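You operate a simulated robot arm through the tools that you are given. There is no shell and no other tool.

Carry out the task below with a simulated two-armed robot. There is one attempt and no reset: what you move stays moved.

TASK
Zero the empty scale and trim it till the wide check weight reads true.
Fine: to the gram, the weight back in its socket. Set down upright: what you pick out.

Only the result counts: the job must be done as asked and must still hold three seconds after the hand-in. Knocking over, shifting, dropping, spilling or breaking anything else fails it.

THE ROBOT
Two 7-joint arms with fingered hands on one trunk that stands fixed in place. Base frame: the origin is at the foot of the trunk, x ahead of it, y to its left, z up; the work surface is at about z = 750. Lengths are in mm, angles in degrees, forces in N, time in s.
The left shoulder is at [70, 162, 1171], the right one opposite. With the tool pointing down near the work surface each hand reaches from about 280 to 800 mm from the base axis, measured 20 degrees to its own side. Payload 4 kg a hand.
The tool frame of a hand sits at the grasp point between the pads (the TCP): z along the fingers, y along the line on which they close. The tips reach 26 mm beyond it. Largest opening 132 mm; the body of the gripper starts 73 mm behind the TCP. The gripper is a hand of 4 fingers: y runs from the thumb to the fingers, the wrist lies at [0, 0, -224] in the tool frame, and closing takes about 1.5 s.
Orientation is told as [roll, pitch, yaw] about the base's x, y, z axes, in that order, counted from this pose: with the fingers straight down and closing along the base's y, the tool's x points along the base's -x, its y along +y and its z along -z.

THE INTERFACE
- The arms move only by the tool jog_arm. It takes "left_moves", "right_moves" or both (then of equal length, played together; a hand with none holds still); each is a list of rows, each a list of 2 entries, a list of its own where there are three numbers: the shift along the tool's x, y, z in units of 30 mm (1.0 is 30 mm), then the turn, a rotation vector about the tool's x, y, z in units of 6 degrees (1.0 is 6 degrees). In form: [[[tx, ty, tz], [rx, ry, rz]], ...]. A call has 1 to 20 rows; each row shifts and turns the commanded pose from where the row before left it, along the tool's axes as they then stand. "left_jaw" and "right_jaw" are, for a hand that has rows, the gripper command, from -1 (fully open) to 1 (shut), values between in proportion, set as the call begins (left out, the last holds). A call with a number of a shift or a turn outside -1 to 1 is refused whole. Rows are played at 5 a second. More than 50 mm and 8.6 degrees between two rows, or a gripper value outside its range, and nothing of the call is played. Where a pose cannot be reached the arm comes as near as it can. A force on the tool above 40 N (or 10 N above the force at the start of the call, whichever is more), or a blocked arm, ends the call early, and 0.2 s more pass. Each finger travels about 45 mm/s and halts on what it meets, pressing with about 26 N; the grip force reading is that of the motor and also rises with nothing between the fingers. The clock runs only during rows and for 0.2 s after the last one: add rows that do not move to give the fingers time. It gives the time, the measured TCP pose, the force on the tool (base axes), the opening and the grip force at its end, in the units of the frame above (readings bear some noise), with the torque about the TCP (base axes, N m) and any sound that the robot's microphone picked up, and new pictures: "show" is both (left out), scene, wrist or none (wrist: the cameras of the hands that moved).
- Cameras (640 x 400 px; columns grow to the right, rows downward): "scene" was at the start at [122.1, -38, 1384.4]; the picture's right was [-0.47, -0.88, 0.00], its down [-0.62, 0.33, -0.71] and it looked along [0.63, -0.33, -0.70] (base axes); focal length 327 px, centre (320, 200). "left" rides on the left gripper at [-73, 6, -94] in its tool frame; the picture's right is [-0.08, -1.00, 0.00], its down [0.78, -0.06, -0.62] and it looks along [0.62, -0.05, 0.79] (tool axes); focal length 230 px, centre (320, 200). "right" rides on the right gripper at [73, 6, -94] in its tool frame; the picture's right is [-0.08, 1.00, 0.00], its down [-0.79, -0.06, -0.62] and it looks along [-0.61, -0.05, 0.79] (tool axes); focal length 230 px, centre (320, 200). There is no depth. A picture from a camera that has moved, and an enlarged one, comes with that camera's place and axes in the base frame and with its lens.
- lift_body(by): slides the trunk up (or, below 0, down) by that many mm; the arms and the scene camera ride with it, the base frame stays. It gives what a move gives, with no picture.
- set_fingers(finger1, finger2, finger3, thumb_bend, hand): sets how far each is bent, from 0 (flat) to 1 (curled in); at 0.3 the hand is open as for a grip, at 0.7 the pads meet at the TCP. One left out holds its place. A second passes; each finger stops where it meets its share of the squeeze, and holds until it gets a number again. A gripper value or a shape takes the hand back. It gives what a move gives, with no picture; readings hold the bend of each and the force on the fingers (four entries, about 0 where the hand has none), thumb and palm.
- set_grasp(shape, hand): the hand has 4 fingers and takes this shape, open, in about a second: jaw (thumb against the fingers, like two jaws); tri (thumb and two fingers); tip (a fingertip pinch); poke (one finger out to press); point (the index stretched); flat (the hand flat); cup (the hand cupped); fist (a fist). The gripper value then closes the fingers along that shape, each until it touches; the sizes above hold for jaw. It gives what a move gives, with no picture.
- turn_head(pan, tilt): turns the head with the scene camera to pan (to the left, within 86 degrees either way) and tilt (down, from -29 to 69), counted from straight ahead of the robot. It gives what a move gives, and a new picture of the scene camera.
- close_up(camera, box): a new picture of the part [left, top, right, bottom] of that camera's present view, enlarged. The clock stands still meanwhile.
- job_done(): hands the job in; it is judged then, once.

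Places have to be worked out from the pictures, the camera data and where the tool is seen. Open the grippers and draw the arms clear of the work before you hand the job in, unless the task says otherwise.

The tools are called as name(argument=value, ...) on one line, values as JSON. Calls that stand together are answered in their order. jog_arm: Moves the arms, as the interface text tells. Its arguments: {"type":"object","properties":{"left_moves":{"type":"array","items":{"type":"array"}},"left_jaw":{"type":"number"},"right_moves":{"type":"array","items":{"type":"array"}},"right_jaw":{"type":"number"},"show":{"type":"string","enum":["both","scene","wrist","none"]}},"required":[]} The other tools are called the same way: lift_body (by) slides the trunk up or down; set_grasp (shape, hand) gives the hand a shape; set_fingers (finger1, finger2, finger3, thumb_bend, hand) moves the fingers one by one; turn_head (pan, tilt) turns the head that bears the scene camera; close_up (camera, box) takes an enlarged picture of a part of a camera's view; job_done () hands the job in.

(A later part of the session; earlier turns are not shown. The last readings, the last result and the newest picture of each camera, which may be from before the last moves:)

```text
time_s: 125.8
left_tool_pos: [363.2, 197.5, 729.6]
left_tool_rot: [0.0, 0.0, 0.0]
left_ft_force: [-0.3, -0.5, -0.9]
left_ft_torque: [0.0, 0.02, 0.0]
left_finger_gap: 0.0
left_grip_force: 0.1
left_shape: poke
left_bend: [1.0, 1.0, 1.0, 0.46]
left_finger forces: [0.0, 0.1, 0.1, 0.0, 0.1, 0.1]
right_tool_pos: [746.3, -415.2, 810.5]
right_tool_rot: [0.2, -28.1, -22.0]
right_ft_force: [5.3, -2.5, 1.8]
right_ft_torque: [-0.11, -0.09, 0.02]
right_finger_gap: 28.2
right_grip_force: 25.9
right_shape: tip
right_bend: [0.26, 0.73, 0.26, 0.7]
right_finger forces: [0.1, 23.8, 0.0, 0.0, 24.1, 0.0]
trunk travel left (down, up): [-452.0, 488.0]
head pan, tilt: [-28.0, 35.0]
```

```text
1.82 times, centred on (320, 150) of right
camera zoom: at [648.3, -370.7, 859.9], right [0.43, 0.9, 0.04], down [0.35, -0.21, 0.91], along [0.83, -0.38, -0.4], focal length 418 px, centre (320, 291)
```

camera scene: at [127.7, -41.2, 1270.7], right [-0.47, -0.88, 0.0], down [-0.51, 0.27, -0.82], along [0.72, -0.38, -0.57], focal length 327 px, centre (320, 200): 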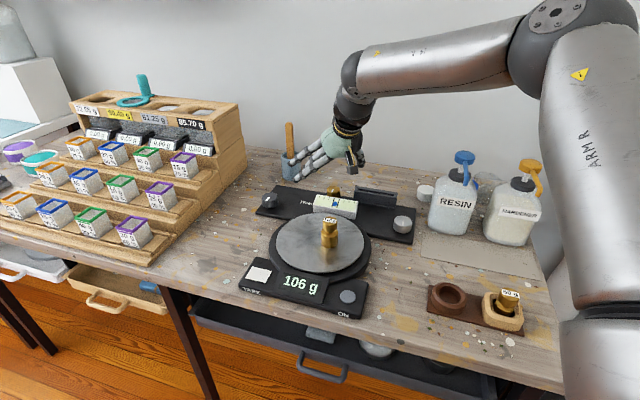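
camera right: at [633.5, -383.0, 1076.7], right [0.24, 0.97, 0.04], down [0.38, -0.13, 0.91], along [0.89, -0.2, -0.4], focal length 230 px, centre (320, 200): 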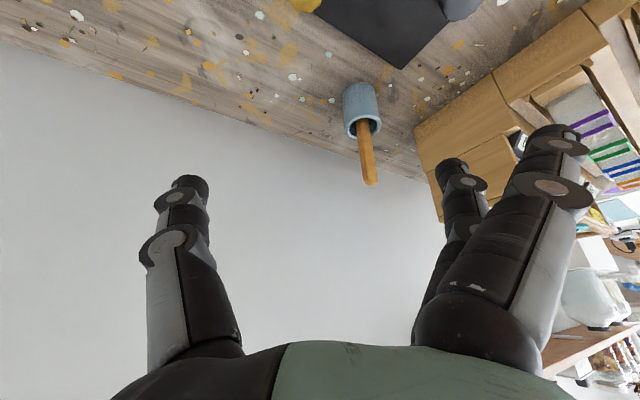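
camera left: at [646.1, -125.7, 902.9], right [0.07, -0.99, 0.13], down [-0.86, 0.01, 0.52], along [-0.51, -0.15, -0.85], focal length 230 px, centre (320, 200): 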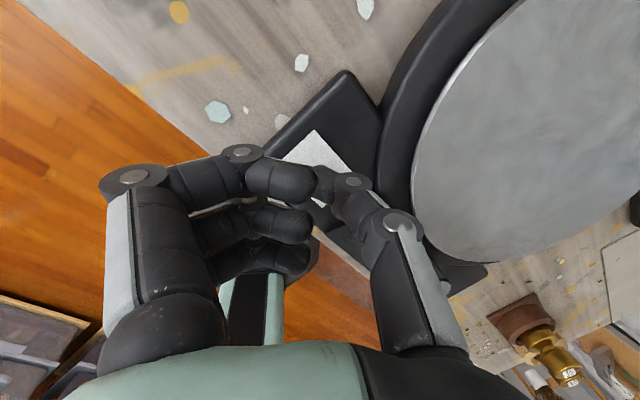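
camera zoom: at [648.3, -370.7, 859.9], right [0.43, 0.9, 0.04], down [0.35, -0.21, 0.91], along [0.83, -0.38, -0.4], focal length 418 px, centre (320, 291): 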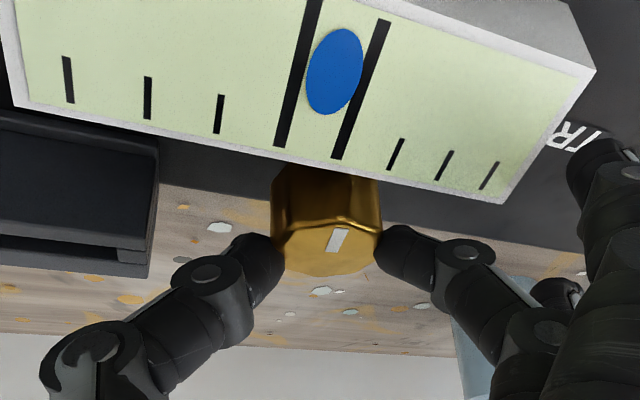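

Brass turned 8° with the hand, and the reading is still 106 g. I'll turn it 20° the other way to be sure about any change.

jog_arm(right_moves=[[[0, 0, 0], [0.26, 0, 0.49]], [[0, 0, 0], [0.26, 0, 0.49]], [[0, 0, 0], [0.26, 0, 0.49]], [[0, 0, 0], [0.26, 0, 0.49]], [[0, 0, 0], [0.26, 0, 0.49]], [[0, 0, 0], [0.26, 0, 0.49]], [[0, 0, 0], [0, 0, 0]]], show="none")

close_up(camera="scene", box=[230, 150, 400, 280])

close_up(camera="right", box=[160, 40, 480, 260])

```text
time_s: 127.4
left_tool_pos: [362.4, 198.5, 728.7]
left_tool_rot: [-0.1, 0.0, 0.0]
left_ft_force: [-0.5, -0.7, -0.5]
left_ft_torque: [-0.01, 0.03, 0.01]
left_finger_gap: 0.0
left_grip_force: 0.1
left_shape: poke
left_bend: [1.0, 1.0, 1.0, 0.46]
left_finger forces: [0.0, 0.0, 0.1, 0.1, 0.0, 0.0]
right_tool_pos: [735.3, -412.3, 812.6]
right_tool_rot: [0.6, -28.1, -41.7]
right_ft_force: [6.5, 20.7, 6.3]
right_ft_torque: [0.31, -0.17, 0.44]
right_finger_gap: 27.4
right_grip_force: 26.0
right_shape: tip
right_bend: [0.26, 0.72, 0.26, 0.73]
right_finger forces: [0.1, 30.1, 0.0, 0.0, 12.1, 0.1]
right hand out of reach, approached as far as the arm can: row 5, 6
trunk travel left (down, up): [-452.0, 488.0]
head pan, tilt: [-28.0, 35.0]
```

```text
3.08 times, centred on (315, 215) of scene
camera zoom: at [127.6, -37.6, 1200.9], right [-0.47, -0.88, 0.0], down [-0.51, 0.27, -0.82], along [0.72, -0.38, -0.57], focal length 1007 px, centre (335, 154)
```

zoom: 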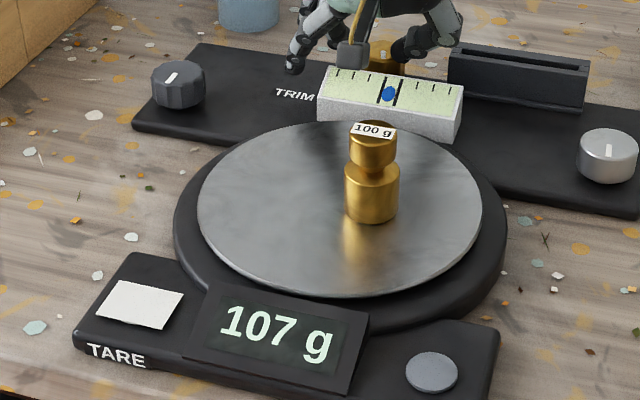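

```text
1.82 times, centred on (320, 150) of right
camera zoom: at [657.1, -337.8, 861.6], right [0.71, 0.7, 0.05], down [0.26, -0.32, 0.91], along [0.66, -0.64, -0.41], focal length 418 px, centre (320, 291)
```

zoom: 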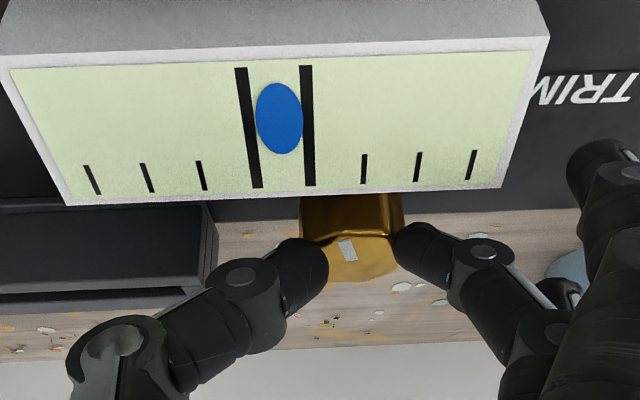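

The reading rose to 107 g turning clockwise, so brass is the trim and counter-clockwise lowers it. The hand also hit its reach limit there and is straining at about 20 N. I'll open slightly to relieve it, then reposition around the knob.

jog_arm(right_moves=[[[0, 0, 0], [0, 0, 0]], [[0, 0, 0], [0, 0, 0]], [[0, 0, 0], [0, 0, 0]]], right_jaw=0.36, show="none")

close_up(camera="scene", box=[230, 150, 400, 280])

close_up(camera="right", box=[160, 40, 480, 260])

```text
time_s: 128.2
left_tool_pos: [362.2, 197.6, 729.4]
left_tool_rot: [0.0, 0.0, 0.0]
left_ft_force: [-0.6, -0.5, 0.0]
left_ft_torque: [-0.01, 0.03, 0.06]
left_finger_gap: 0.1
left_grip_force: 0.0
left_shape: poke
left_bend: [1.0, 1.0, 1.0, 0.46]
left_finger forces: [0.0, 0.0, 0.0, 0.0, 0.1, 0.0]
right_tool_pos: [733.3, -419.9, 812.6]
right_tool_rot: [0.4, -28.1, -42.1]
right_ft_force: [3.0, 3.5, 3.4]
right_ft_torque: [0.15, -0.15, 0.08]
right_finger_gap: 52.2
right_grip_force: 0.1
right_shape: tip
right_bend: [0.0, 0.72, 0.0, 0.7]
right_finger forces: [0.0, 5.2, 0.0, 0.1, 0.2, 0.0]
trunk travel left (down, up): [-452.0, 488.0]
head pan, tilt: [-28.0, 35.0]
```

```text
3.08 times, centred on (315, 215) of scene
camera zoom: at [127.5, -40.8, 1200.8], right [-0.47, -0.88, 0.0], down [-0.51, 0.27, -0.82], along [0.72, -0.39, -0.57], focal length 1007 px, centre (335, 154)
```

zoom: 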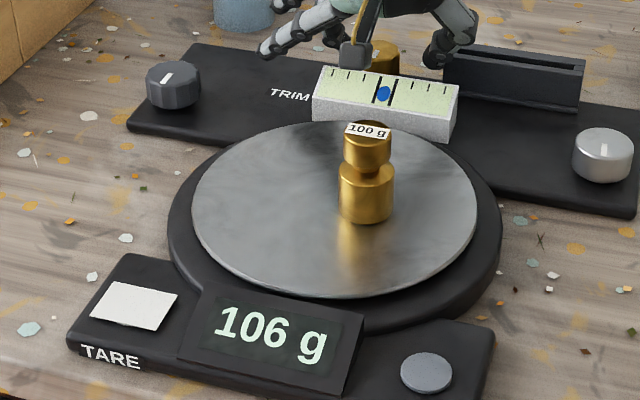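

```text
1.82 times, centred on (320, 150) of right
camera zoom: at [656.6, -344.0, 859.9], right [0.72, 0.7, 0.04], down [0.25, -0.32, 0.91], along [0.65, -0.64, -0.4], focal length 418 px, centre (320, 291)
```

zoom: 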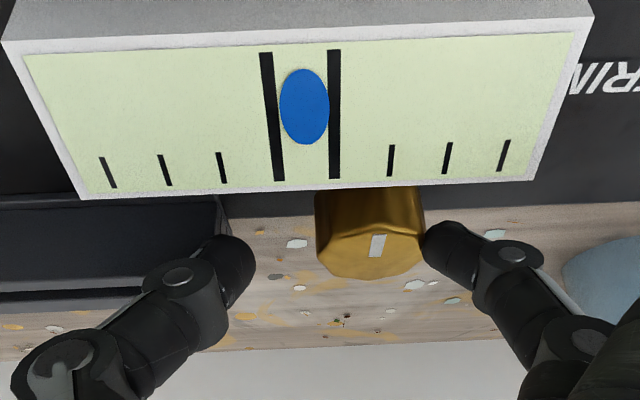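

The reading settled back to 106 g on release, so the knob angle barely changed or the strain affected it. I'll recentre the open fingers on the knob at yaw -30° with slightly more tilt, then do a proper counter-clockwise stroke.

jog_arm(right_moves=[[[0, 0, 0], [-0.471, 0, -0.882]], [[0, 0, 0], [-0.471, 0, -0.882]], [[-0.138, 0.188, 0.074], [0, 0, 0]], [[-0.138, 0.188, 0.074], [0, 0, 0]], [[0, 0, 0], [0, -0.83, 0]], [[0, 0, 0], [0, 0, 0]]], show="none")

close_up(camera="right", box=[160, 40, 480, 260])

close_up(camera="scene", box=[230, 150, 400, 280])

```text
time_s: 129.6
left_tool_pos: [363.3, 197.0, 731.0]
left_tool_rot: [0.0, 0.2, 0.0]
left_ft_force: [0.7, 0.1, 0.5]
left_ft_torque: [-0.02, 0.0, -0.02]
left_finger_gap: 0.0
left_grip_force: 0.0
left_shape: poke
left_bend: [1.0, 1.0, 1.0, 0.46]
left_finger forces: [0.0, 0.1, 0.0, 0.1, 0.0, 0.0]
right_tool_pos: [748.6, -413.6, 811.8]
right_tool_rot: [0.5, -33.1, -30.1]
right_ft_force: [0.4, 0.1, -0.5]
right_ft_torque: [0.0, 0.01, 0.01]
right_finger_gap: 42.5
right_grip_force: 0.0
right_shape: tip
right_bend: [0.0, 0.73, 0.0, 0.7]
right_finger forces: [0.0, 0.1, 0.0, 0.0, 0.0, 0.0]
trunk travel left (down, up): [-452.0, 488.0]
head pan, tilt: [-28.0, 35.0]
```

```text
1.82 times, centred on (320, 150) of right
camera zoom: at [653.5, -353.8, 850.4], right [0.55, 0.83, 0.05], down [0.25, -0.22, 0.94], along [0.8, -0.51, -0.32], focal length 418 px, centre (320, 291)
```

zoom: 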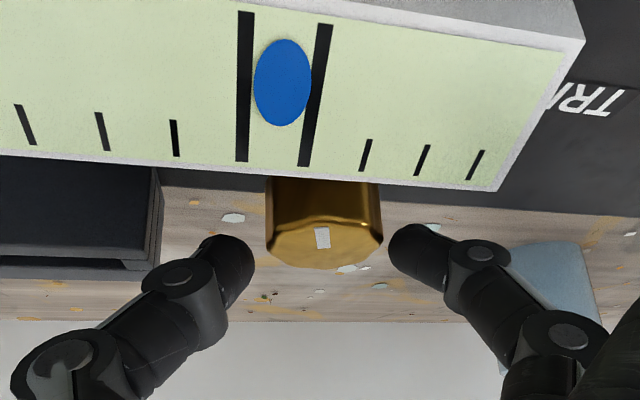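

```text
3.08 times, centred on (315, 215) of scene
camera zoom: at [128.2, -41.1, 1200.7], right [-0.47, -0.88, 0.0], down [-0.51, 0.27, -0.82], along [0.72, -0.38, -0.57], focal length 1007 px, centre (335, 154)
```

zoom: 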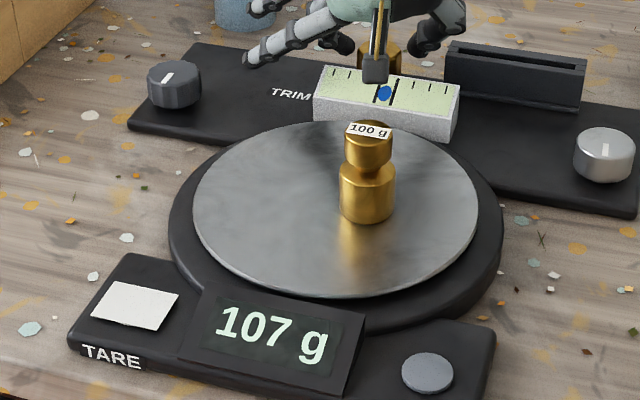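

The reading is now 107 g with no forces, so the knob did turn clockwise, and brass is indeed the trim. I'll grip it and turn 20° counter-clockwise about its own axis.

jog_arm(right_moves=[[[0, 0, 0], [0, 0, 0]], [[0, 0, 0], [0, 0, 0]], [[0, 0, 0], [0, 0, 0]], [[0, -0.0175, 0], [-0.455, 0, -0.698]], [[0, -0.0175, 0], [-0.455, 0, -0.698]], [[0, -0.0175, 0], [-0.455, 0, -0.698]], [[0, -0.0175, 0], [-0.455, 0, -0.698]], [[0, 0, 0], [0, 0, 0]]], right_jaw=0.8, show="none")

close_up(camera="right", box=[160, 40, 480, 260])

close_up(camera="scene", box=[230, 150, 400, 280])

```text
time_s: 131.4
left_tool_pos: [362.7, 197.1, 729.9]
left_tool_rot: [0.0, 0.0, 0.1]
left_ft_force: [0.7, -0.7, 0.1]
left_ft_torque: [0.0, 0.01, 0.01]
left_finger_gap: 0.1
left_grip_force: 0.0
left_shape: poke
left_bend: [1.0, 1.0, 1.0, 0.46]
left_finger forces: [0.0, 0.0, 0.0, 0.0, 0.0, 0.0]
right_tool_pos: [747.1, -415.2, 812.8]
right_tool_rot: [0.3, -33.4, -10.0]
right_ft_force: [6.2, -3.4, 8.6]
right_ft_torque: [-0.09, -0.21, -0.03]
right_finger_gap: 27.6
right_grip_force: 25.9
right_shape: tip
right_bend: [0.26, 0.73, 0.26, 0.7]
right_finger forces: [0.0, 22.9, 0.0, 0.0, 24.8, 0.0]
trunk travel left (down, up): [-452.0, 488.0]
head pan, tilt: [-28.0, 35.0]
```

```text
1.82 times, centred on (320, 150) of right
camera zoom: at [638.2, -392.0, 851.0], right [0.23, 0.97, 0.05], down [0.3, -0.12, 0.95], along [0.92, -0.21, -0.32], focal length 418 px, centre (320, 291)
```

zoom: 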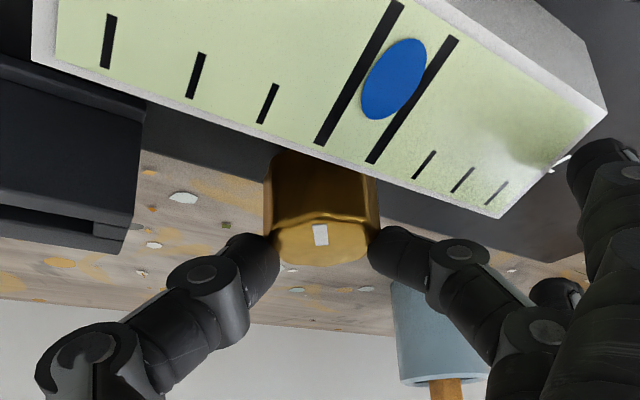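

```text
3.08 times, centred on (315, 215) of scene
camera zoom: at [127.5, -40.9, 1200.8], right [-0.47, -0.88, 0.0], down [-0.51, 0.27, -0.82], along [0.72, -0.38, -0.57], focal length 1007 px, centre (335, 154)
```

zoom: 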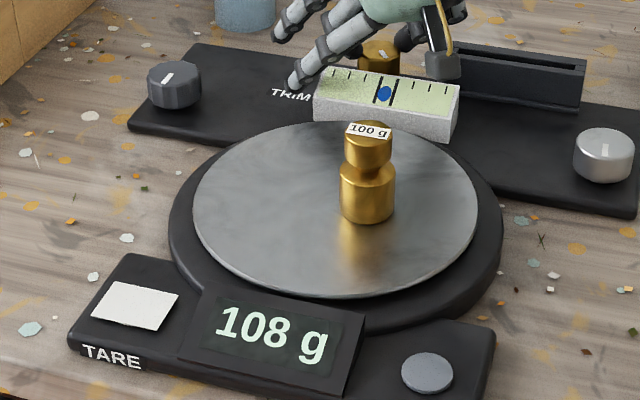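

It now reads 108 g, so counter-clockwise raises the reading and I need to turn clockwise by roughly 8 g. With the knob already gripped at yaw -10°, I'll turn clockwise about 28°.

jog_arm(right_moves=[[[0, 0.0163, 0], [0.425, 0, 0.652]], [[0, 0.0163, 0], [0.425, 0, 0.652]], [[0, 0.0163, 0], [0.425, 0, 0.652]], [[0, 0.0163, 0], [0.425, 0, 0.652]], [[0, 0.0163, 0], [0.425, 0, 0.652]], [[0, 0.0163, 0], [0.425, 0, 0.652]], [[0, 0, 0], [0, 0, 0]]], show="none")

close_up(camera="right", box=[160, 40, 480, 260])

close_up(camera="scene", box=[230, 150, 400, 280])

```text
time_s: 133.0
left_tool_pos: [362.7, 196.5, 730.3]
left_tool_rot: [-0.1, 0.1, 0.0]
left_ft_force: [-0.1, 0.2, 0.1]
left_ft_torque: [0.0, 0.04, -0.01]
left_finger_gap: 0.0
left_grip_force: 0.0
left_shape: poke
left_bend: [1.0, 1.0, 1.0, 0.46]
left_finger forces: [0.1, 0.1, 0.1, 0.0, 0.0, 0.0]
right_tool_pos: [748.5, -411.5, 812.1]
right_tool_rot: [0.4, -33.2, -38.2]
right_ft_force: [8.4, -5.0, 12.0]
right_ft_torque: [-0.13, -0.18, 0.02]
right_finger_gap: 28.1
right_grip_force: 26.3
right_shape: tip
right_bend: [0.26, 0.73, 0.26, 0.7]
right_finger forces: [0.0, 25.1, 0.0, 0.1, 23.6, 0.1]
trunk travel left (down, up): [-452.0, 488.0]
head pan, tilt: [-28.0, 35.0]
```

```text
1.82 times, centred on (320, 150) of right
camera zoom: at [663.4, -339.9, 851.5], right [0.66, 0.75, 0.05], down [0.21, -0.25, 0.94], along [0.72, -0.62, -0.32], focal length 418 px, centre (320, 291)
```

zoom: 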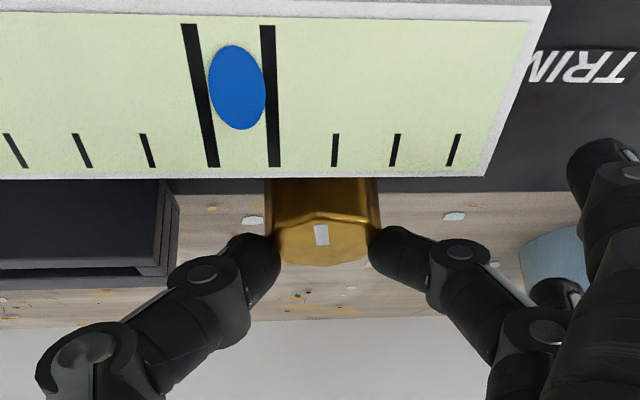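

```text
3.08 times, centred on (315, 215) of scene
camera zoom: at [127.2, -40.9, 1200.8], right [-0.47, -0.88, 0.0], down [-0.51, 0.27, -0.82], along [0.72, -0.38, -0.57], focal length 1007 px, centre (335, 154)
```

zoom: 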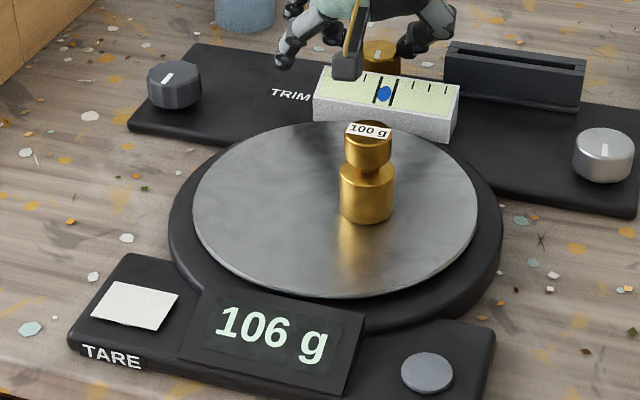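

A 28° clockwise stroke took it from 108 to 106 g, about 0.07 g per degree, so the direction is confirmed. I'll open slightly, ratchet the hand back 30°, and ease the position up a little to relieve the contact force.

jog_arm(right_moves=[[[0, 0, 0], [0, 0, 0]], [[0, 0, 0], [0, 0, 0]], [[-0.064, 0, -0.038], [0, 0, 0]], [[0, -0.0175, 0], [-0.455, 0, -0.698]], [[0, -0.0175, 0], [-0.455, 0, -0.698]], [[0, -0.0175, 0], [-0.455, 0, -0.698]], [[0, -0.0175, 0], [-0.455, 0, -0.698]], [[0, -0.0175, 0], [-0.455, 0, -0.698]], [[0, -0.0175, 0], [-0.455, 0, -0.698]], [[0, 0, 0], [0, 0, 0]]], right_jaw=0.36, show="none")

close_up(camera="right", box=[160, 40, 480, 260])

close_up(camera="scene", box=[230, 150, 400, 280])

```text
time_s: 135.2
left_tool_pos: [362.5, 196.5, 730.0]
left_tool_rot: [0.0, -0.1, -0.1]
left_ft_force: [0.2, 0.2, 0.7]
left_ft_torque: [0.01, -0.01, -0.02]
left_finger_gap: 0.0
left_grip_force: 0.0
left_shape: poke
left_bend: [1.0, 1.0, 1.0, 0.46]
left_finger forces: [0.0, 0.0, 0.0, 0.0, 0.0, 0.0]
right_tool_pos: [748.2, -415.9, 813.6]
right_tool_rot: [0.3, -33.2, -8.0]
right_ft_force: [-0.5, 0.3, -0.2]
right_ft_torque: [0.01, 0.02, -0.02]
right_finger_gap: 41.6
right_grip_force: 0.2
right_shape: tip
right_bend: [0.0, 0.74, 0.0, 0.7]
right_finger forces: [0.1, 0.1, 0.1, 0.1, 0.0, 0.0]
trunk travel left (down, up): [-452.0, 488.0]
head pan, tilt: [-28.0, 35.0]
```

```text
1.82 times, centred on (320, 150) of right
camera zoom: at [637.8, -396.0, 852.4], right [0.2, 0.98, 0.05], down [0.31, -0.11, 0.95], along [0.93, -0.17, -0.32], focal length 418 px, centre (320, 291)
```

zoom: 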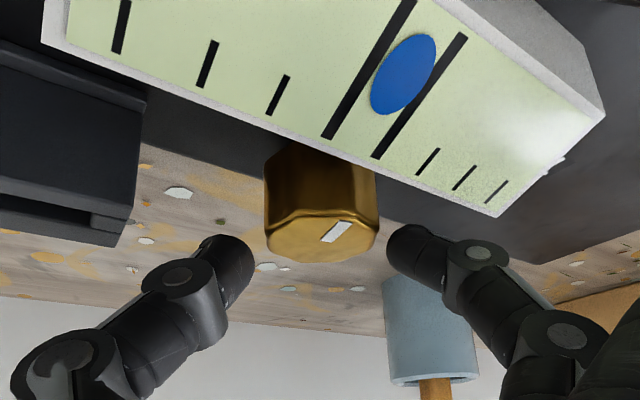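

```text
3.08 times, centred on (315, 215) of scene
camera zoom: at [127.9, -41.0, 1200.7], right [-0.47, -0.88, 0.0], down [-0.51, 0.27, -0.82], along [0.72, -0.38, -0.57], focal length 1007 px, centre (335, 154)
```

zoom: 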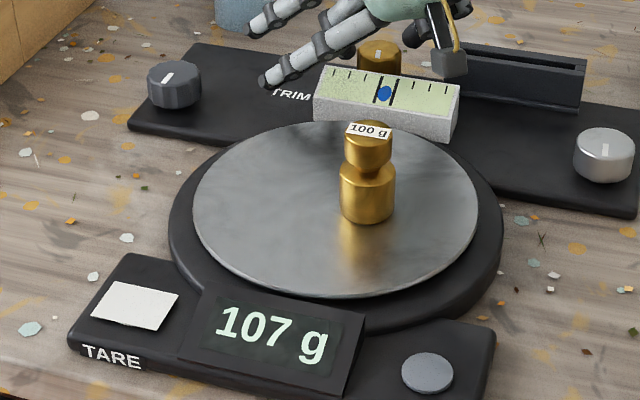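

The reading crept back to 107 g because the barely-open fingers dragged the knob on the return. From now on I'll lift clear between strokes. First, another grip and clockwise turn of 31°.

jog_arm(right_moves=[[[0, 0, 0], [0, 0, 0]], [[0, 0, 0], [0, 0, 0]], [[0, 0, 0], [0, 0, 0]], [[0, 0.018, 0], [0.47, 0, 0.721]], [[0, 0.018, 0], [0.47, 0, 0.721]], [[0, 0.018, 0], [0.47, 0, 0.721]], [[0, 0.018, 0], [0.47, 0, 0.721]], [[0, 0.018, 0], [0.47, 0, 0.721]], [[0, 0.018, 0], [0.47, 0, 0.721]], [[0, 0, 0], [0, 0, 0]]], right_jaw=0.8, show="none")

close_up(camera="scene", box=[230, 150, 400, 280])

close_up(camera="right", box=[160, 40, 480, 260])

```text
time_s: 137.4
left_tool_pos: [362.8, 198.5, 730.1]
left_tool_rot: [0.0, 0.0, 0.0]
left_ft_force: [-0.7, -0.2, 0.3]
left_ft_torque: [0.04, 0.03, -0.02]
left_finger_gap: 0.0
left_grip_force: 0.1
left_shape: poke
left_bend: [1.0, 1.0, 1.0, 0.46]
left_finger forces: [0.0, 0.0, 0.1, 0.0, 0.0, 0.0]
right_tool_pos: [749.0, -411.3, 817.4]
right_tool_rot: [0.6, -33.4, -39.2]
right_ft_force: [19.6, -6.6, 23.3]
right_ft_torque: [-0.15, -0.75, 0.08]
right_finger_gap: 18.0
right_grip_force: 25.8
right_shape: tip
right_bend: [0.26, 0.73, 0.26, 0.7]
right_finger forces: [0.0, 40.3, 0.0, 0.0, 29.9, 0.0]
trunk travel left (down, up): [-452.0, 488.0]
head pan, tilt: [-28.0, 35.0]
```

```text
3.08 times, centred on (315, 215) of scene
camera zoom: at [127.0, -40.3, 1201.0], right [-0.47, -0.88, 0.0], down [-0.51, 0.27, -0.82], along [0.72, -0.39, -0.57], focal length 1007 px, centre (335, 154)
```

zoom: 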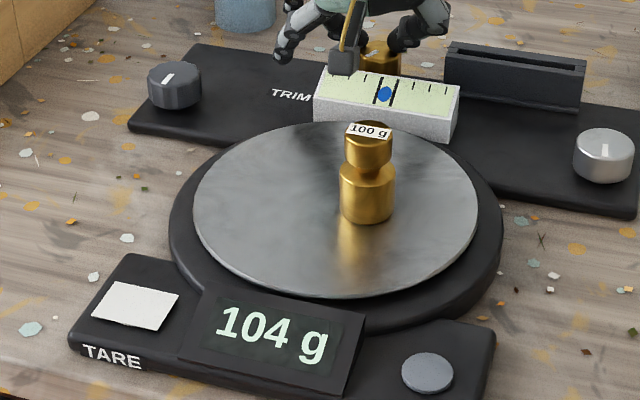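

```text
1.82 times, centred on (320, 150) of right
camera zoom: at [665.9, -338.4, 855.5], right [0.68, 0.74, 0.05], down [0.2, -0.25, 0.95], along [0.71, -0.63, -0.32], focal length 418 px, centre (320, 291)
```

zoom: 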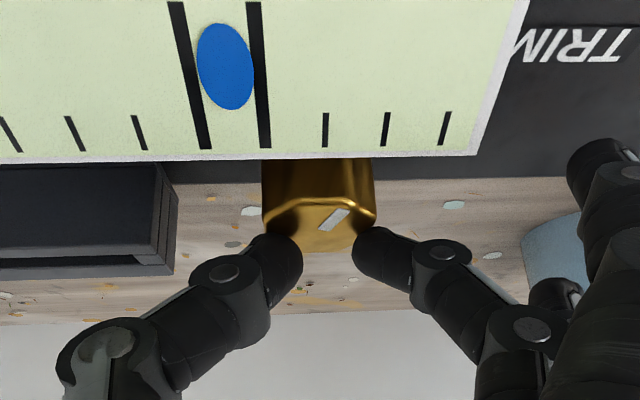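

The reading is down to 104 g, but the fingers have ridden up the knob (gap 18 mm, 23 N). I'll open and lift clear before re-seating lower and slightly further back.

jog_arm(right_moves=[[[0, 0, 0], [0, 0, 0]], [[0, 0, 0], [0, 0, 0]], [[-0.182, 0, -0.279], [0, 0, 0]], [[-0.182, 0, -0.279], [0, 0, 0]], [[0, 0, 0], [0, 0, 0]]], right_jaw=0.25, show="none")

close_up(camera="scene", box=[230, 150, 400, 280])

close_up(camera="right", box=[160, 20, 480, 240])

```text
time_s: 138.6
left_tool_pos: [362.8, 196.6, 730.2]
left_tool_rot: [0.0, 0.1, 0.0]
left_ft_force: [-0.1, 0.8, 0.0]
left_ft_torque: [0.0, 0.0, -0.01]
left_finger_gap: 0.0
left_grip_force: 0.1
left_shape: poke
left_bend: [1.0, 1.0, 1.0, 0.46]
left_finger forces: [0.0, 0.1, 0.0, 0.0, 0.0, 0.1]
right_tool_pos: [749.0, -412.0, 833.1]
right_tool_rot: [0.3, -32.9, -39.0]
right_ft_force: [-0.3, -0.3, -0.4]
right_ft_torque: [0.02, 0.01, -0.01]
right_finger_gap: 49.0
right_grip_force: 0.0
right_shape: tip
right_bend: [0.0, 0.74, 0.0, 0.7]
right_finger forces: [0.0, 0.0, 0.0, 0.0, 0.0, 0.1]
trunk travel left (down, up): [-452.0, 488.0]
head pan, tilt: [-28.0, 35.0]
```

```text
3.08 times, centred on (315, 215) of scene
camera zoom: at [127.7, -41.1, 1200.7], right [-0.47, -0.88, 0.0], down [-0.51, 0.27, -0.82], along [0.72, -0.38, -0.57], focal length 1007 px, centre (335, 154)
```

zoom: 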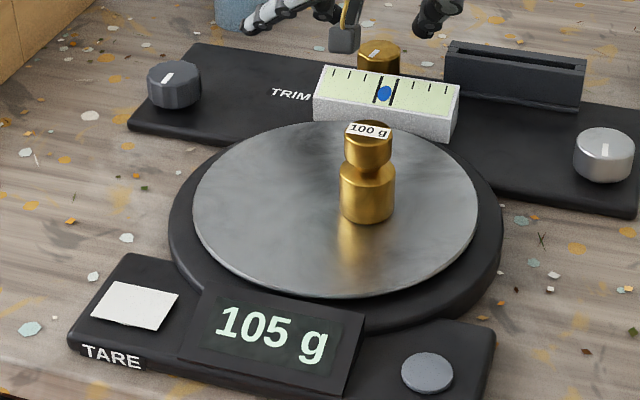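

```text
1.82 times, centred on (320, 130) of right
camera zoom: at [665.1, -338.6, 871.8], right [0.68, 0.74, 0.05], down [0.21, -0.25, 0.94], along [0.71, -0.63, -0.33], focal length 418 px, centre (320, 327)
```

zoom: 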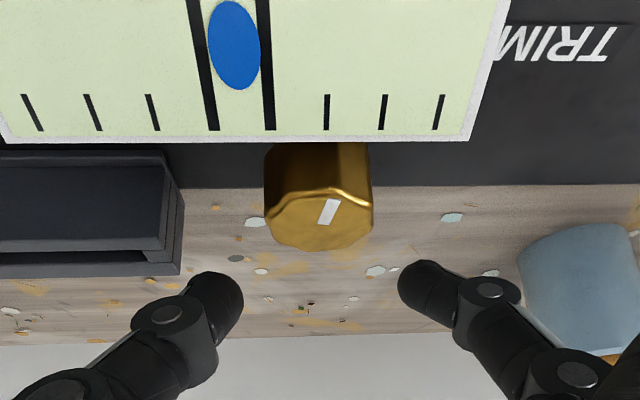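

Released cleanly, it now reads 105 g, so about 5 g remains. I'll swing the hand back 31° while raised, draw back 1.5 mm, and come down lower on the knob at z≈809.

jog_arm(right_moves=[[[0.042, 0, -0.027], [0, 0, 0]], [[0, -0.0226, 0], [-0.47, 0, -0.722]], [[0, -0.0226, 0], [-0.47, 0, -0.722]], [[0, -0.0226, 0], [-0.47, 0, -0.722]], [[0, -0.0226, 0], [-0.47, 0, -0.722]], [[0, -0.0226, 0], [-0.47, 0, -0.722]], [[0, -0.0226, 0], [-0.47, 0, -0.722]], [[0.218, 0, 0.335], [0, 0, 0]], [[0.218, 0, 0.335], [0, 0, 0]], [[0, 0, 0], [0, 0, 0]]], show="none")

close_up(camera="right", box=[160, 40, 480, 260])

close_up(camera="scene", box=[230, 150, 400, 280])

```text
time_s: 140.8
left_tool_pos: [361.9, 197.0, 730.9]
left_tool_rot: [0.0, 0.1, 0.0]
left_ft_force: [-0.4, -0.1, 0.0]
left_ft_torque: [-0.02, -0.03, 0.05]
left_finger_gap: 0.2
left_grip_force: 0.2
left_shape: poke
left_bend: [1.0, 1.0, 1.0, 0.46]
left_finger forces: [0.0, 0.1, 0.0, 0.0, 0.0, 0.0]
right_tool_pos: [746.6, -416.7, 809.8]
right_tool_rot: [0.3, -33.2, -7.9]
right_ft_force: [-0.1, -0.5, 0.6]
right_ft_torque: [0.02, 0.0, 0.01]
right_finger_gap: 48.8
right_grip_force: 0.2
right_shape: tip
right_bend: [0.0, 0.74, 0.0, 0.7]
right_finger forces: [0.0, 0.0, 0.0, 0.0, 0.0, 0.1]
trunk travel left (down, up): [-452.0, 488.0]
head pan, tilt: [-28.0, 35.0]
```

```text
1.82 times, centred on (320, 150) of right
camera zoom: at [635.9, -395.9, 848.3], right [0.2, 0.98, 0.05], down [0.31, -0.11, 0.95], along [0.93, -0.17, -0.32], focal length 418 px, centre (320, 291)
```

zoom: 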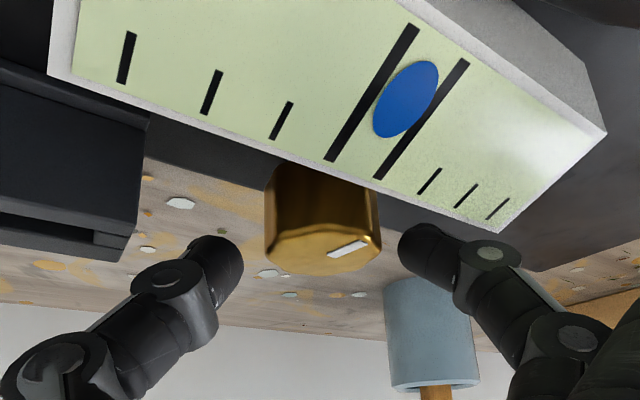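

```text
3.08 times, centred on (315, 215) of scene
camera zoom: at [127.7, -41.1, 1200.7], right [-0.47, -0.88, 0.0], down [-0.51, 0.27, -0.82], along [0.72, -0.38, -0.57], focal length 1007 px, centre (335, 154)
```

zoom: 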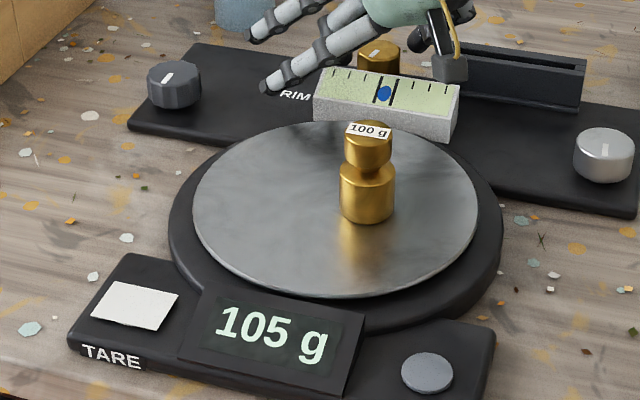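

Seated at z≈810 with no contact and 105 g showing. I'll grip and turn clockwise 30°.

jog_arm(right_moves=[[[0, 0, 0], [0, 0, 0]], [[0, 0, 0], [0, 0, 0]], [[0, 0, 0], [0, 0, 0]], [[0, 0, 0], [0, 0, 0]], [[0, 0.0215, 0], [0.455, 0, 0.698]], [[0, 0.0215, 0], [0.455, 0, 0.698]], [[0, 0.0215, 0], [0.455, 0, 0.698]], [[0, 0.0215, 0], [0.455, 0, 0.698]], [[0, 0.0215, 0], [0.455, 0, 0.698]], [[0, 0.0215, 0], [0.455, 0, 0.698]], [[0, 0, 0], [0, 0, 0]]], right_jaw=0.7, show="none")

close_up(camera="scene", box=[230, 150, 400, 280])

close_up(camera="right", box=[160, 40, 480, 260])

```text
time_s: 143.2
left_tool_pos: [363.8, 197.0, 730.1]
left_tool_rot: [-0.1, 0.2, 0.0]
left_ft_force: [0.3, 0.4, -0.7]
left_ft_torque: [-0.04, 0.01, 0.02]
left_finger_gap: 0.1
left_grip_force: 0.1
left_shape: poke
left_bend: [1.0, 1.0, 1.0, 0.46]
left_finger forces: [0.0, 0.0, 0.1, 0.1, 0.1, 0.0]
right_tool_pos: [747.6, -411.0, 809.1]
right_tool_rot: [0.4, -33.0, -38.0]
right_ft_force: [1.5, 2.3, -1.4]
right_ft_torque: [0.03, -0.01, 0.06]
right_finger_gap: 28.5
right_grip_force: 25.7
right_shape: tip
right_bend: [0.26, 0.73, 0.26, 0.7]
right_finger forces: [0.1, 25.3, 0.1, 0.0, 22.8, 0.1]
trunk travel left (down, up): [-452.0, 488.0]
head pan, tilt: [-28.0, 35.0]
```

```text
3.08 times, centred on (315, 215) of scene
camera zoom: at [128.2, -41.0, 1200.7], right [-0.47, -0.88, 0.0], down [-0.51, 0.27, -0.82], along [0.72, -0.38, -0.57], focal length 1007 px, centre (335, 154)
```

zoom: 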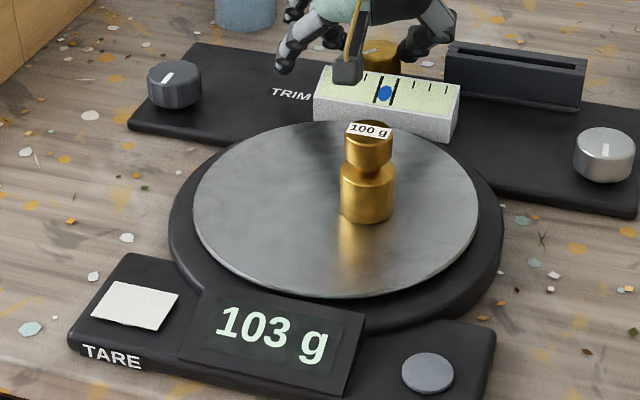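

```text
1.82 times, centred on (320, 150) of right
camera zoom: at [662.4, -339.4, 848.5], right [0.66, 0.75, 0.05], down [0.21, -0.25, 0.94], along [0.72, -0.62, -0.33], focal length 418 px, centre (320, 291)
```

zoom: 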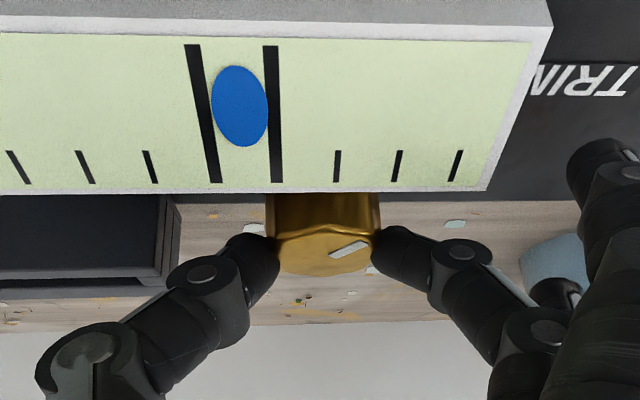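

Clean stroke: 103 g, with low forces. I'll open, lift, swing back 30° and re-seat for the next stroke.

jog_arm(right_moves=[[[0, 0, 0], [0, 0, 0]], [[0, 0, 0], [0, 0, 0]], [[0, 0, 0], [0, 0, 0]], [[-0.328, 0, -0.503], [0, 0, 0]], [[0, -0.0215, 0], [-0.455, 0, -0.698]], [[0, -0.0215, 0], [-0.455, 0, -0.698]], [[0, -0.0215, 0], [-0.455, 0, -0.698]], [[0, -0.0215, 0], [-0.455, 0, -0.698]], [[0, -0.0215, 0], [-0.455, 0, -0.698]], [[0, -0.0215, 0], [-0.455, 0, -0.698]], [[0, 0, 0], [0, 0, 0]], [[0.328, 0, 0.503], [0, 0, 0]], [[0, 0, 0], [0, 0, 0]]], right_jaw=0.25, show="none")

close_up(camera="scene", box=[230, 150, 400, 280])

close_up(camera="right", box=[160, 40, 480, 260])

```text
time_s: 146.0
left_tool_pos: [364.5, 195.8, 729.7]
left_tool_rot: [0.0, 0.0, 0.0]
left_ft_force: [-0.4, -0.5, -0.8]
left_ft_torque: [0.03, -0.01, -0.03]
left_finger_gap: 0.1
left_grip_force: 0.1
left_shape: poke
left_bend: [1.0, 1.0, 1.0, 0.46]
left_finger forces: [0.1, 0.0, 0.1, 0.0, 0.1, 0.1]
right_tool_pos: [745.9, -415.6, 810.8]
right_tool_rot: [0.3, -33.2, -8.0]
right_ft_force: [-0.3, -0.1, -0.4]
right_ft_torque: [-0.02, 0.01, 0.02]
right_finger_gap: 49.2
right_grip_force: 0.0
right_shape: tip
right_bend: [0.0, 0.74, 0.0, 0.7]
right_finger forces: [0.0, 0.0, 0.0, 0.0, 0.1, 0.1]
trunk travel left (down, up): [-452.0, 488.0]
head pan, tilt: [-28.0, 35.0]
```

```text
3.08 times, centred on (315, 215) of scene
camera zoom: at [127.4, -40.9, 1200.8], right [-0.47, -0.88, 0.0], down [-0.51, 0.27, -0.82], along [0.72, -0.38, -0.57], focal length 1007 px, centre (335, 154)
```

zoom: 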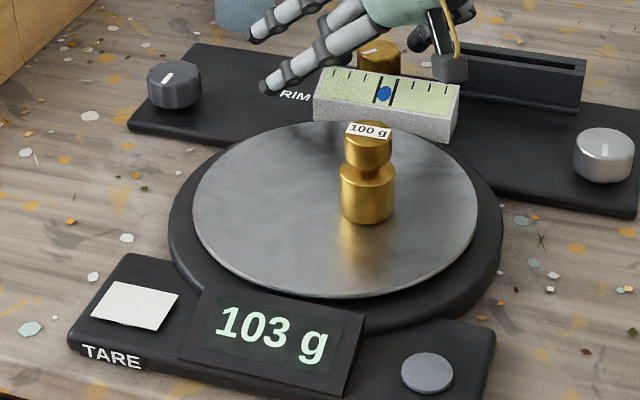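

```text
1.82 times, centred on (320, 150) of right
camera zoom: at [635.2, -395.3, 849.3], right [0.2, 0.98, 0.05], down [0.31, -0.11, 0.95], along [0.93, -0.17, -0.32], focal length 418 px, centre (320, 291)
```

zoom: 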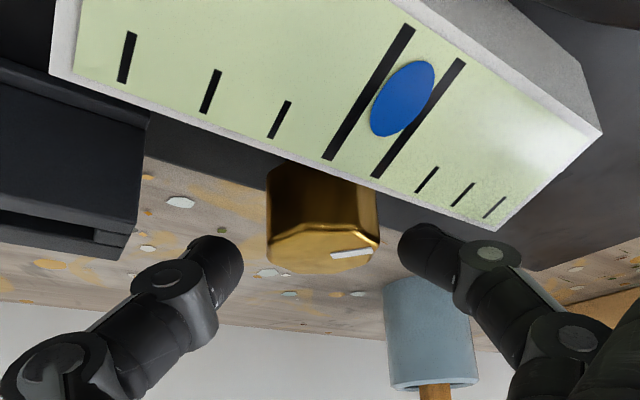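

It holds at 103 g after re-seating. Next clockwise stroke of 30°.

jog_arm(right_moves=[[[0, 0, 0], [0, 0, 0]], [[0, 0, 0], [0, 0, 0]], [[0, 0, 0], [0, 0, 0]], [[0, 0, 0], [0, 0, 0]], [[0, 0.0215, 0], [0.455, 0, 0.698]], [[0, 0.0215, 0], [0.455, 0, 0.698]], [[0, 0.0215, 0], [0.455, 0, 0.698]], [[0, 0.0215, 0], [0.455, 0, 0.698]], [[0, 0.0215, 0], [0.455, 0, 0.698]], [[0, 0.0215, 0], [0.455, 0, 0.698]], [[0, 0, 0], [0, 0, 0]]], right_jaw=0.7, show="none")

close_up(camera="scene", box=[230, 150, 400, 280])

close_up(camera="right", box=[160, 40, 480, 260])

```text
time_s: 148.4
left_tool_pos: [363.1, 197.4, 730.4]
left_tool_rot: [-0.1, 0.0, 0.1]
left_ft_force: [-1.0, -0.2, 0.5]
left_ft_torque: [0.01, 0.03, 0.0]
left_finger_gap: 0.0
left_grip_force: 0.0
left_shape: poke
left_bend: [1.0, 1.0, 1.0, 0.46]
left_finger forces: [0.0, 0.1, 0.0, 0.0, 0.1, 0.0]
right_tool_pos: [747.6, -411.9, 810.0]
right_tool_rot: [0.2, -33.0, -38.0]
right_ft_force: [1.9, 3.8, 2.5]
right_ft_torque: [0.06, -0.04, 0.02]
right_finger_gap: 28.4
right_grip_force: 26.4
right_shape: tip
right_bend: [0.26, 0.73, 0.26, 0.7]
right_finger forces: [0.1, 27.8, 0.1, 0.1, 23.1, 0.0]
trunk travel left (down, up): [-452.0, 488.0]
head pan, tilt: [-28.0, 35.0]
```

```text
3.08 times, centred on (315, 215) of scene
camera zoom: at [127.7, -40.4, 1200.8], right [-0.47, -0.88, 0.0], down [-0.51, 0.27, -0.82], along [0.72, -0.38, -0.57], focal length 1007 px, centre (335, 154)
```

zoom: 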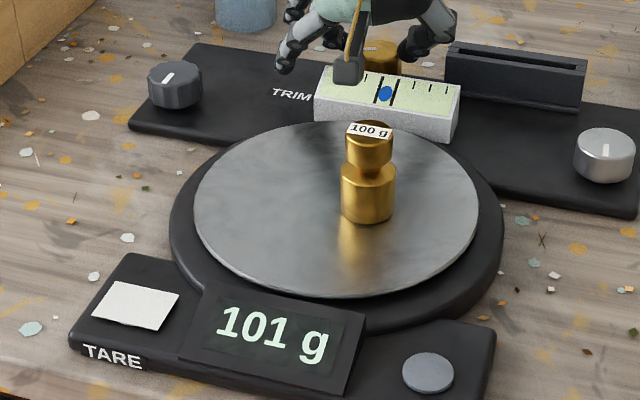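

```text
1.82 times, centred on (320, 150) of right
camera zoom: at [662.0, -339.2, 849.0], right [0.66, 0.75, 0.05], down [0.21, -0.25, 0.94], along [0.72, -0.62, -0.33], focal length 418 px, centre (320, 291)
```

zoom: 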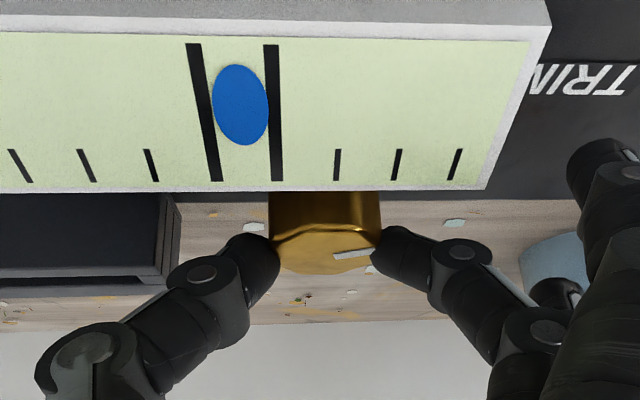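

101 g now. I'll re-seat once more, then approach 100 g in small increments.

jog_arm(right_moves=[[[0, 0, 0], [0, 0, 0]], [[0, 0, 0], [0, 0, 0]], [[0, 0, 0], [0, 0, 0]], [[-0.328, 0, -0.503], [0, 0, 0]], [[0, -0.0215, 0], [-0.455, 0, -0.698]], [[0, -0.0215, 0], [-0.455, 0, -0.698]], [[0, -0.0215, 0], [-0.455, 0, -0.698]], [[0, -0.0215, 0], [-0.455, 0, -0.698]], [[0, -0.0215, 0], [-0.455, 0, -0.698]], [[0, -0.0215, 0], [-0.455, 0, -0.698]], [[0, 0, 0], [0, 0, 0]], [[0.328, 0, 0.503], [0, 0, 0]], [[0, 0, 0], [0, 0, 0]]], right_jaw=0.25, show="none")

close_up(camera="scene", box=[230, 150, 400, 280])

jog_arm(right_moves=[[[0, 0, 0], [0, 0, 0]], [[0, 0, 0], [0, 0, 0]], [[0, 0, 0], [0, 0, 0]], [[0, 0, 0], [0, 0, 0]], [[0, 0.017, 0], [0.364, 0, 0.559]], [[0, 0.017, 0], [0.364, 0, 0.559]], [[0, 0, 0], [0, 0, 0]]], right_jaw=0.7, show="none")

close_up(camera="scene", box=[230, 150, 400, 280])

```text
time_s: 151.2
left_tool_pos: [362.1, 197.3, 730.9]
left_tool_rot: [0.0, 0.0, 0.0]
left_ft_force: [-0.6, 0.1, -0.5]
left_ft_torque: [-0.01, 0.0, 0.01]
left_finger_gap: 0.0
left_grip_force: 0.0
left_shape: poke
left_bend: [1.0, 1.0, 1.0, 0.46]
left_finger forces: [0.1, 0.1, 0.0, 0.1, 0.0, 0.0]
right_tool_pos: [744.4, -415.4, 810.3]
right_tool_rot: [0.3, -33.1, -8.0]
right_ft_force: [0.1, 0.0, -0.1]
right_ft_torque: [0.02, -0.01, -0.02]
right_finger_gap: 48.9
right_grip_force: 0.1
right_shape: tip
right_bend: [0.0, 0.74, 0.0, 0.7]
right_finger forces: [0.0, 0.0, 0.0, 0.1, 0.0, 0.0]
trunk travel left (down, up): [-452.0, 488.0]
head pan, tilt: [-28.0, 35.0]
```

```text
3.08 times, centred on (315, 215) of scene
camera zoom: at [127.4, -40.9, 1200.8], right [-0.47, -0.88, 0.0], down [-0.51, 0.27, -0.82], along [0.72, -0.38, -0.57], focal length 1007 px, centre (335, 154)
```

zoom: 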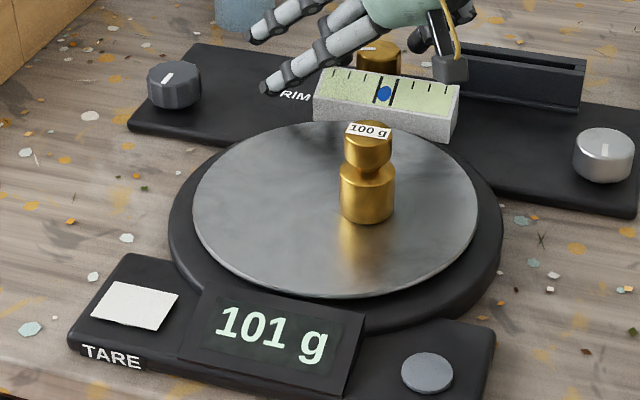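

```text
time_s: 152.8
left_tool_pos: [363.5, 197.9, 729.6]
left_tool_rot: [0.0, 0.0, -0.1]
left_ft_force: [-0.2, 0.5, 0.2]
left_ft_torque: [0.01, 0.0, 0.01]
left_finger_gap: 0.0
left_grip_force: 0.1
left_shape: poke
left_bend: [1.0, 1.0, 1.0, 0.46]
left_finger forces: [0.1, 0.0, 0.0, 0.0, 0.0, 0.0]
right_tool_pos: [746.7, -413.6, 810.1]
right_tool_rot: [0.4, -33.1, -16.1]
right_ft_force: [-1.8, 1.4, -0.7]
right_ft_torque: [0.01, 0.02, 0.02]
right_finger_gap: 28.3
right_grip_force: 26.1
right_shape: tip
right_bend: [0.26, 0.73, 0.26, 0.7]
right_finger forces: [0.0, 24.0, 0.0, 0.1, 23.9, 0.0]
trunk travel left (down, up): [-452.0, 488.0]
head pan, tilt: [-28.0, 35.0]
```

```text
3.08 times, centred on (315, 215) of scene
camera zoom: at [127.5, -41.1, 1200.8], right [-0.47, -0.88, 0.0], down [-0.51, 0.27, -0.82], along [0.72, -0.38, -0.57], focal length 1007 px, centre (335, 154)
```

zoom: 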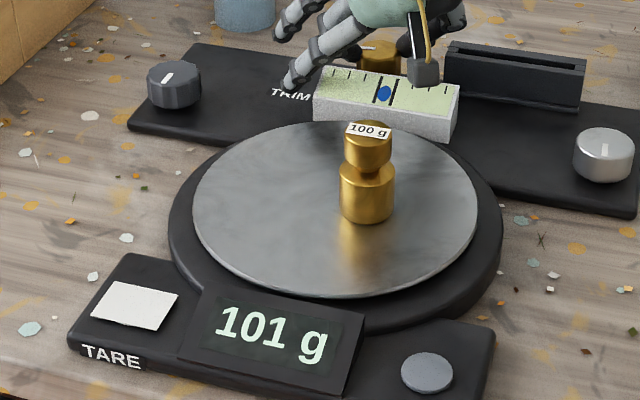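

Still 101 g after 8°. I'll continue in 4° steps.

jog_arm(right_moves=[[[0, 0.017, 0], [0.364, 0, 0.559]], [[0, 0, 0], [0, 0, 0]]], show="none")

close_up(camera="scene", box=[230, 150, 400, 280])

jog_arm(right_moves=[[[0, 0.017, 0], [0.364, 0, 0.559]], [[0, 0, 0], [0, 0, 0]]], show="none")

close_up(camera="scene", box=[230, 150, 400, 280])

```text
time_s: 153.4
left_tool_pos: [362.8, 196.3, 731.1]
left_tool_rot: [0.1, -0.1, 0.1]
left_ft_force: [-0.2, 0.0, 0.5]
left_ft_torque: [0.01, -0.01, -0.01]
left_finger_gap: 0.0
left_grip_force: 0.0
left_shape: poke
left_bend: [1.0, 1.0, 1.0, 0.46]
left_finger forces: [0.0, 0.0, 0.1, 0.0, 0.0, 0.0]
right_tool_pos: [744.8, -413.7, 810.0]
right_tool_rot: [0.3, -33.1, -20.0]
right_ft_force: [-2.6, 1.5, -3.1]
right_ft_torque: [0.06, 0.05, 0.01]
right_finger_gap: 28.4
right_grip_force: 26.0
right_shape: tip
right_bend: [0.26, 0.73, 0.26, 0.7]
right_finger forces: [0.0, 24.5, 0.0, 0.0, 23.7, 0.1]
trunk travel left (down, up): [-452.0, 488.0]
head pan, tilt: [-28.0, 35.0]
```

```text
3.08 times, centred on (315, 215) of scene
camera zoom: at [127.6, -41.1, 1200.7], right [-0.47, -0.88, 0.0], down [-0.51, 0.27, -0.82], along [0.72, -0.38, -0.57], focal length 1007 px, centre (335, 154)
```

zoom: 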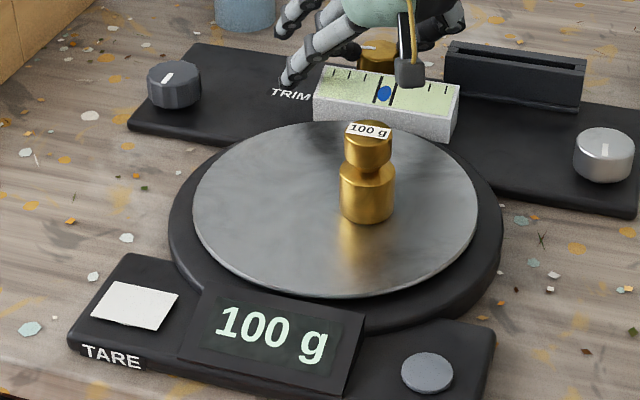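

```text
time_s: 154.0
left_tool_pos: [362.3, 197.0, 730.5]
left_tool_rot: [0.0, 0.0, 0.0]
left_ft_force: [0.9, 0.0, 0.2]
left_ft_torque: [0.01, -0.02, -0.03]
left_finger_gap: 0.1
left_grip_force: 0.1
left_shape: poke
left_bend: [1.0, 1.0, 1.0, 0.46]
left_finger forces: [0.0, 0.1, 0.0, 0.1, 0.0, 0.0]
right_tool_pos: [745.3, -413.1, 808.6]
right_tool_rot: [0.4, -33.1, -24.0]
right_ft_force: [-4.7, 3.7, -1.4]
right_ft_torque: [0.01, 0.07, 0.01]
right_finger_gap: 28.4
right_grip_force: 26.2
right_shape: tip
right_bend: [0.26, 0.73, 0.26, 0.7]
right_finger forces: [0.0, 24.9, 0.0, 0.0, 23.9, 0.1]
trunk travel left (down, up): [-452.0, 488.0]
head pan, tilt: [-28.0, 35.0]
```

```text
3.08 times, centred on (315, 215) of scene
camera zoom: at [127.4, -41.0, 1200.8], right [-0.47, -0.88, 0.0], down [-0.51, 0.27, -0.82], along [0.72, -0.38, -0.57], focal length 1007 px, centre (335, 154)
```

zoom: 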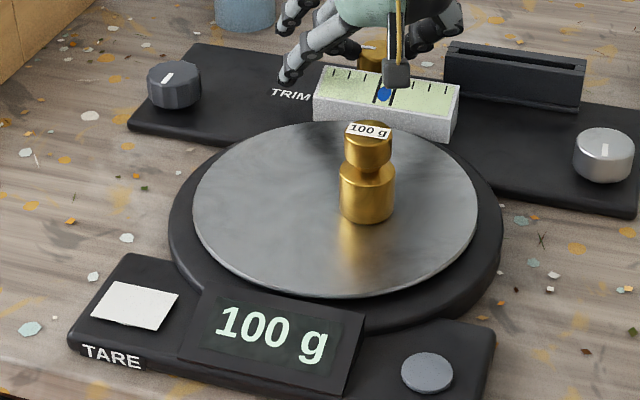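

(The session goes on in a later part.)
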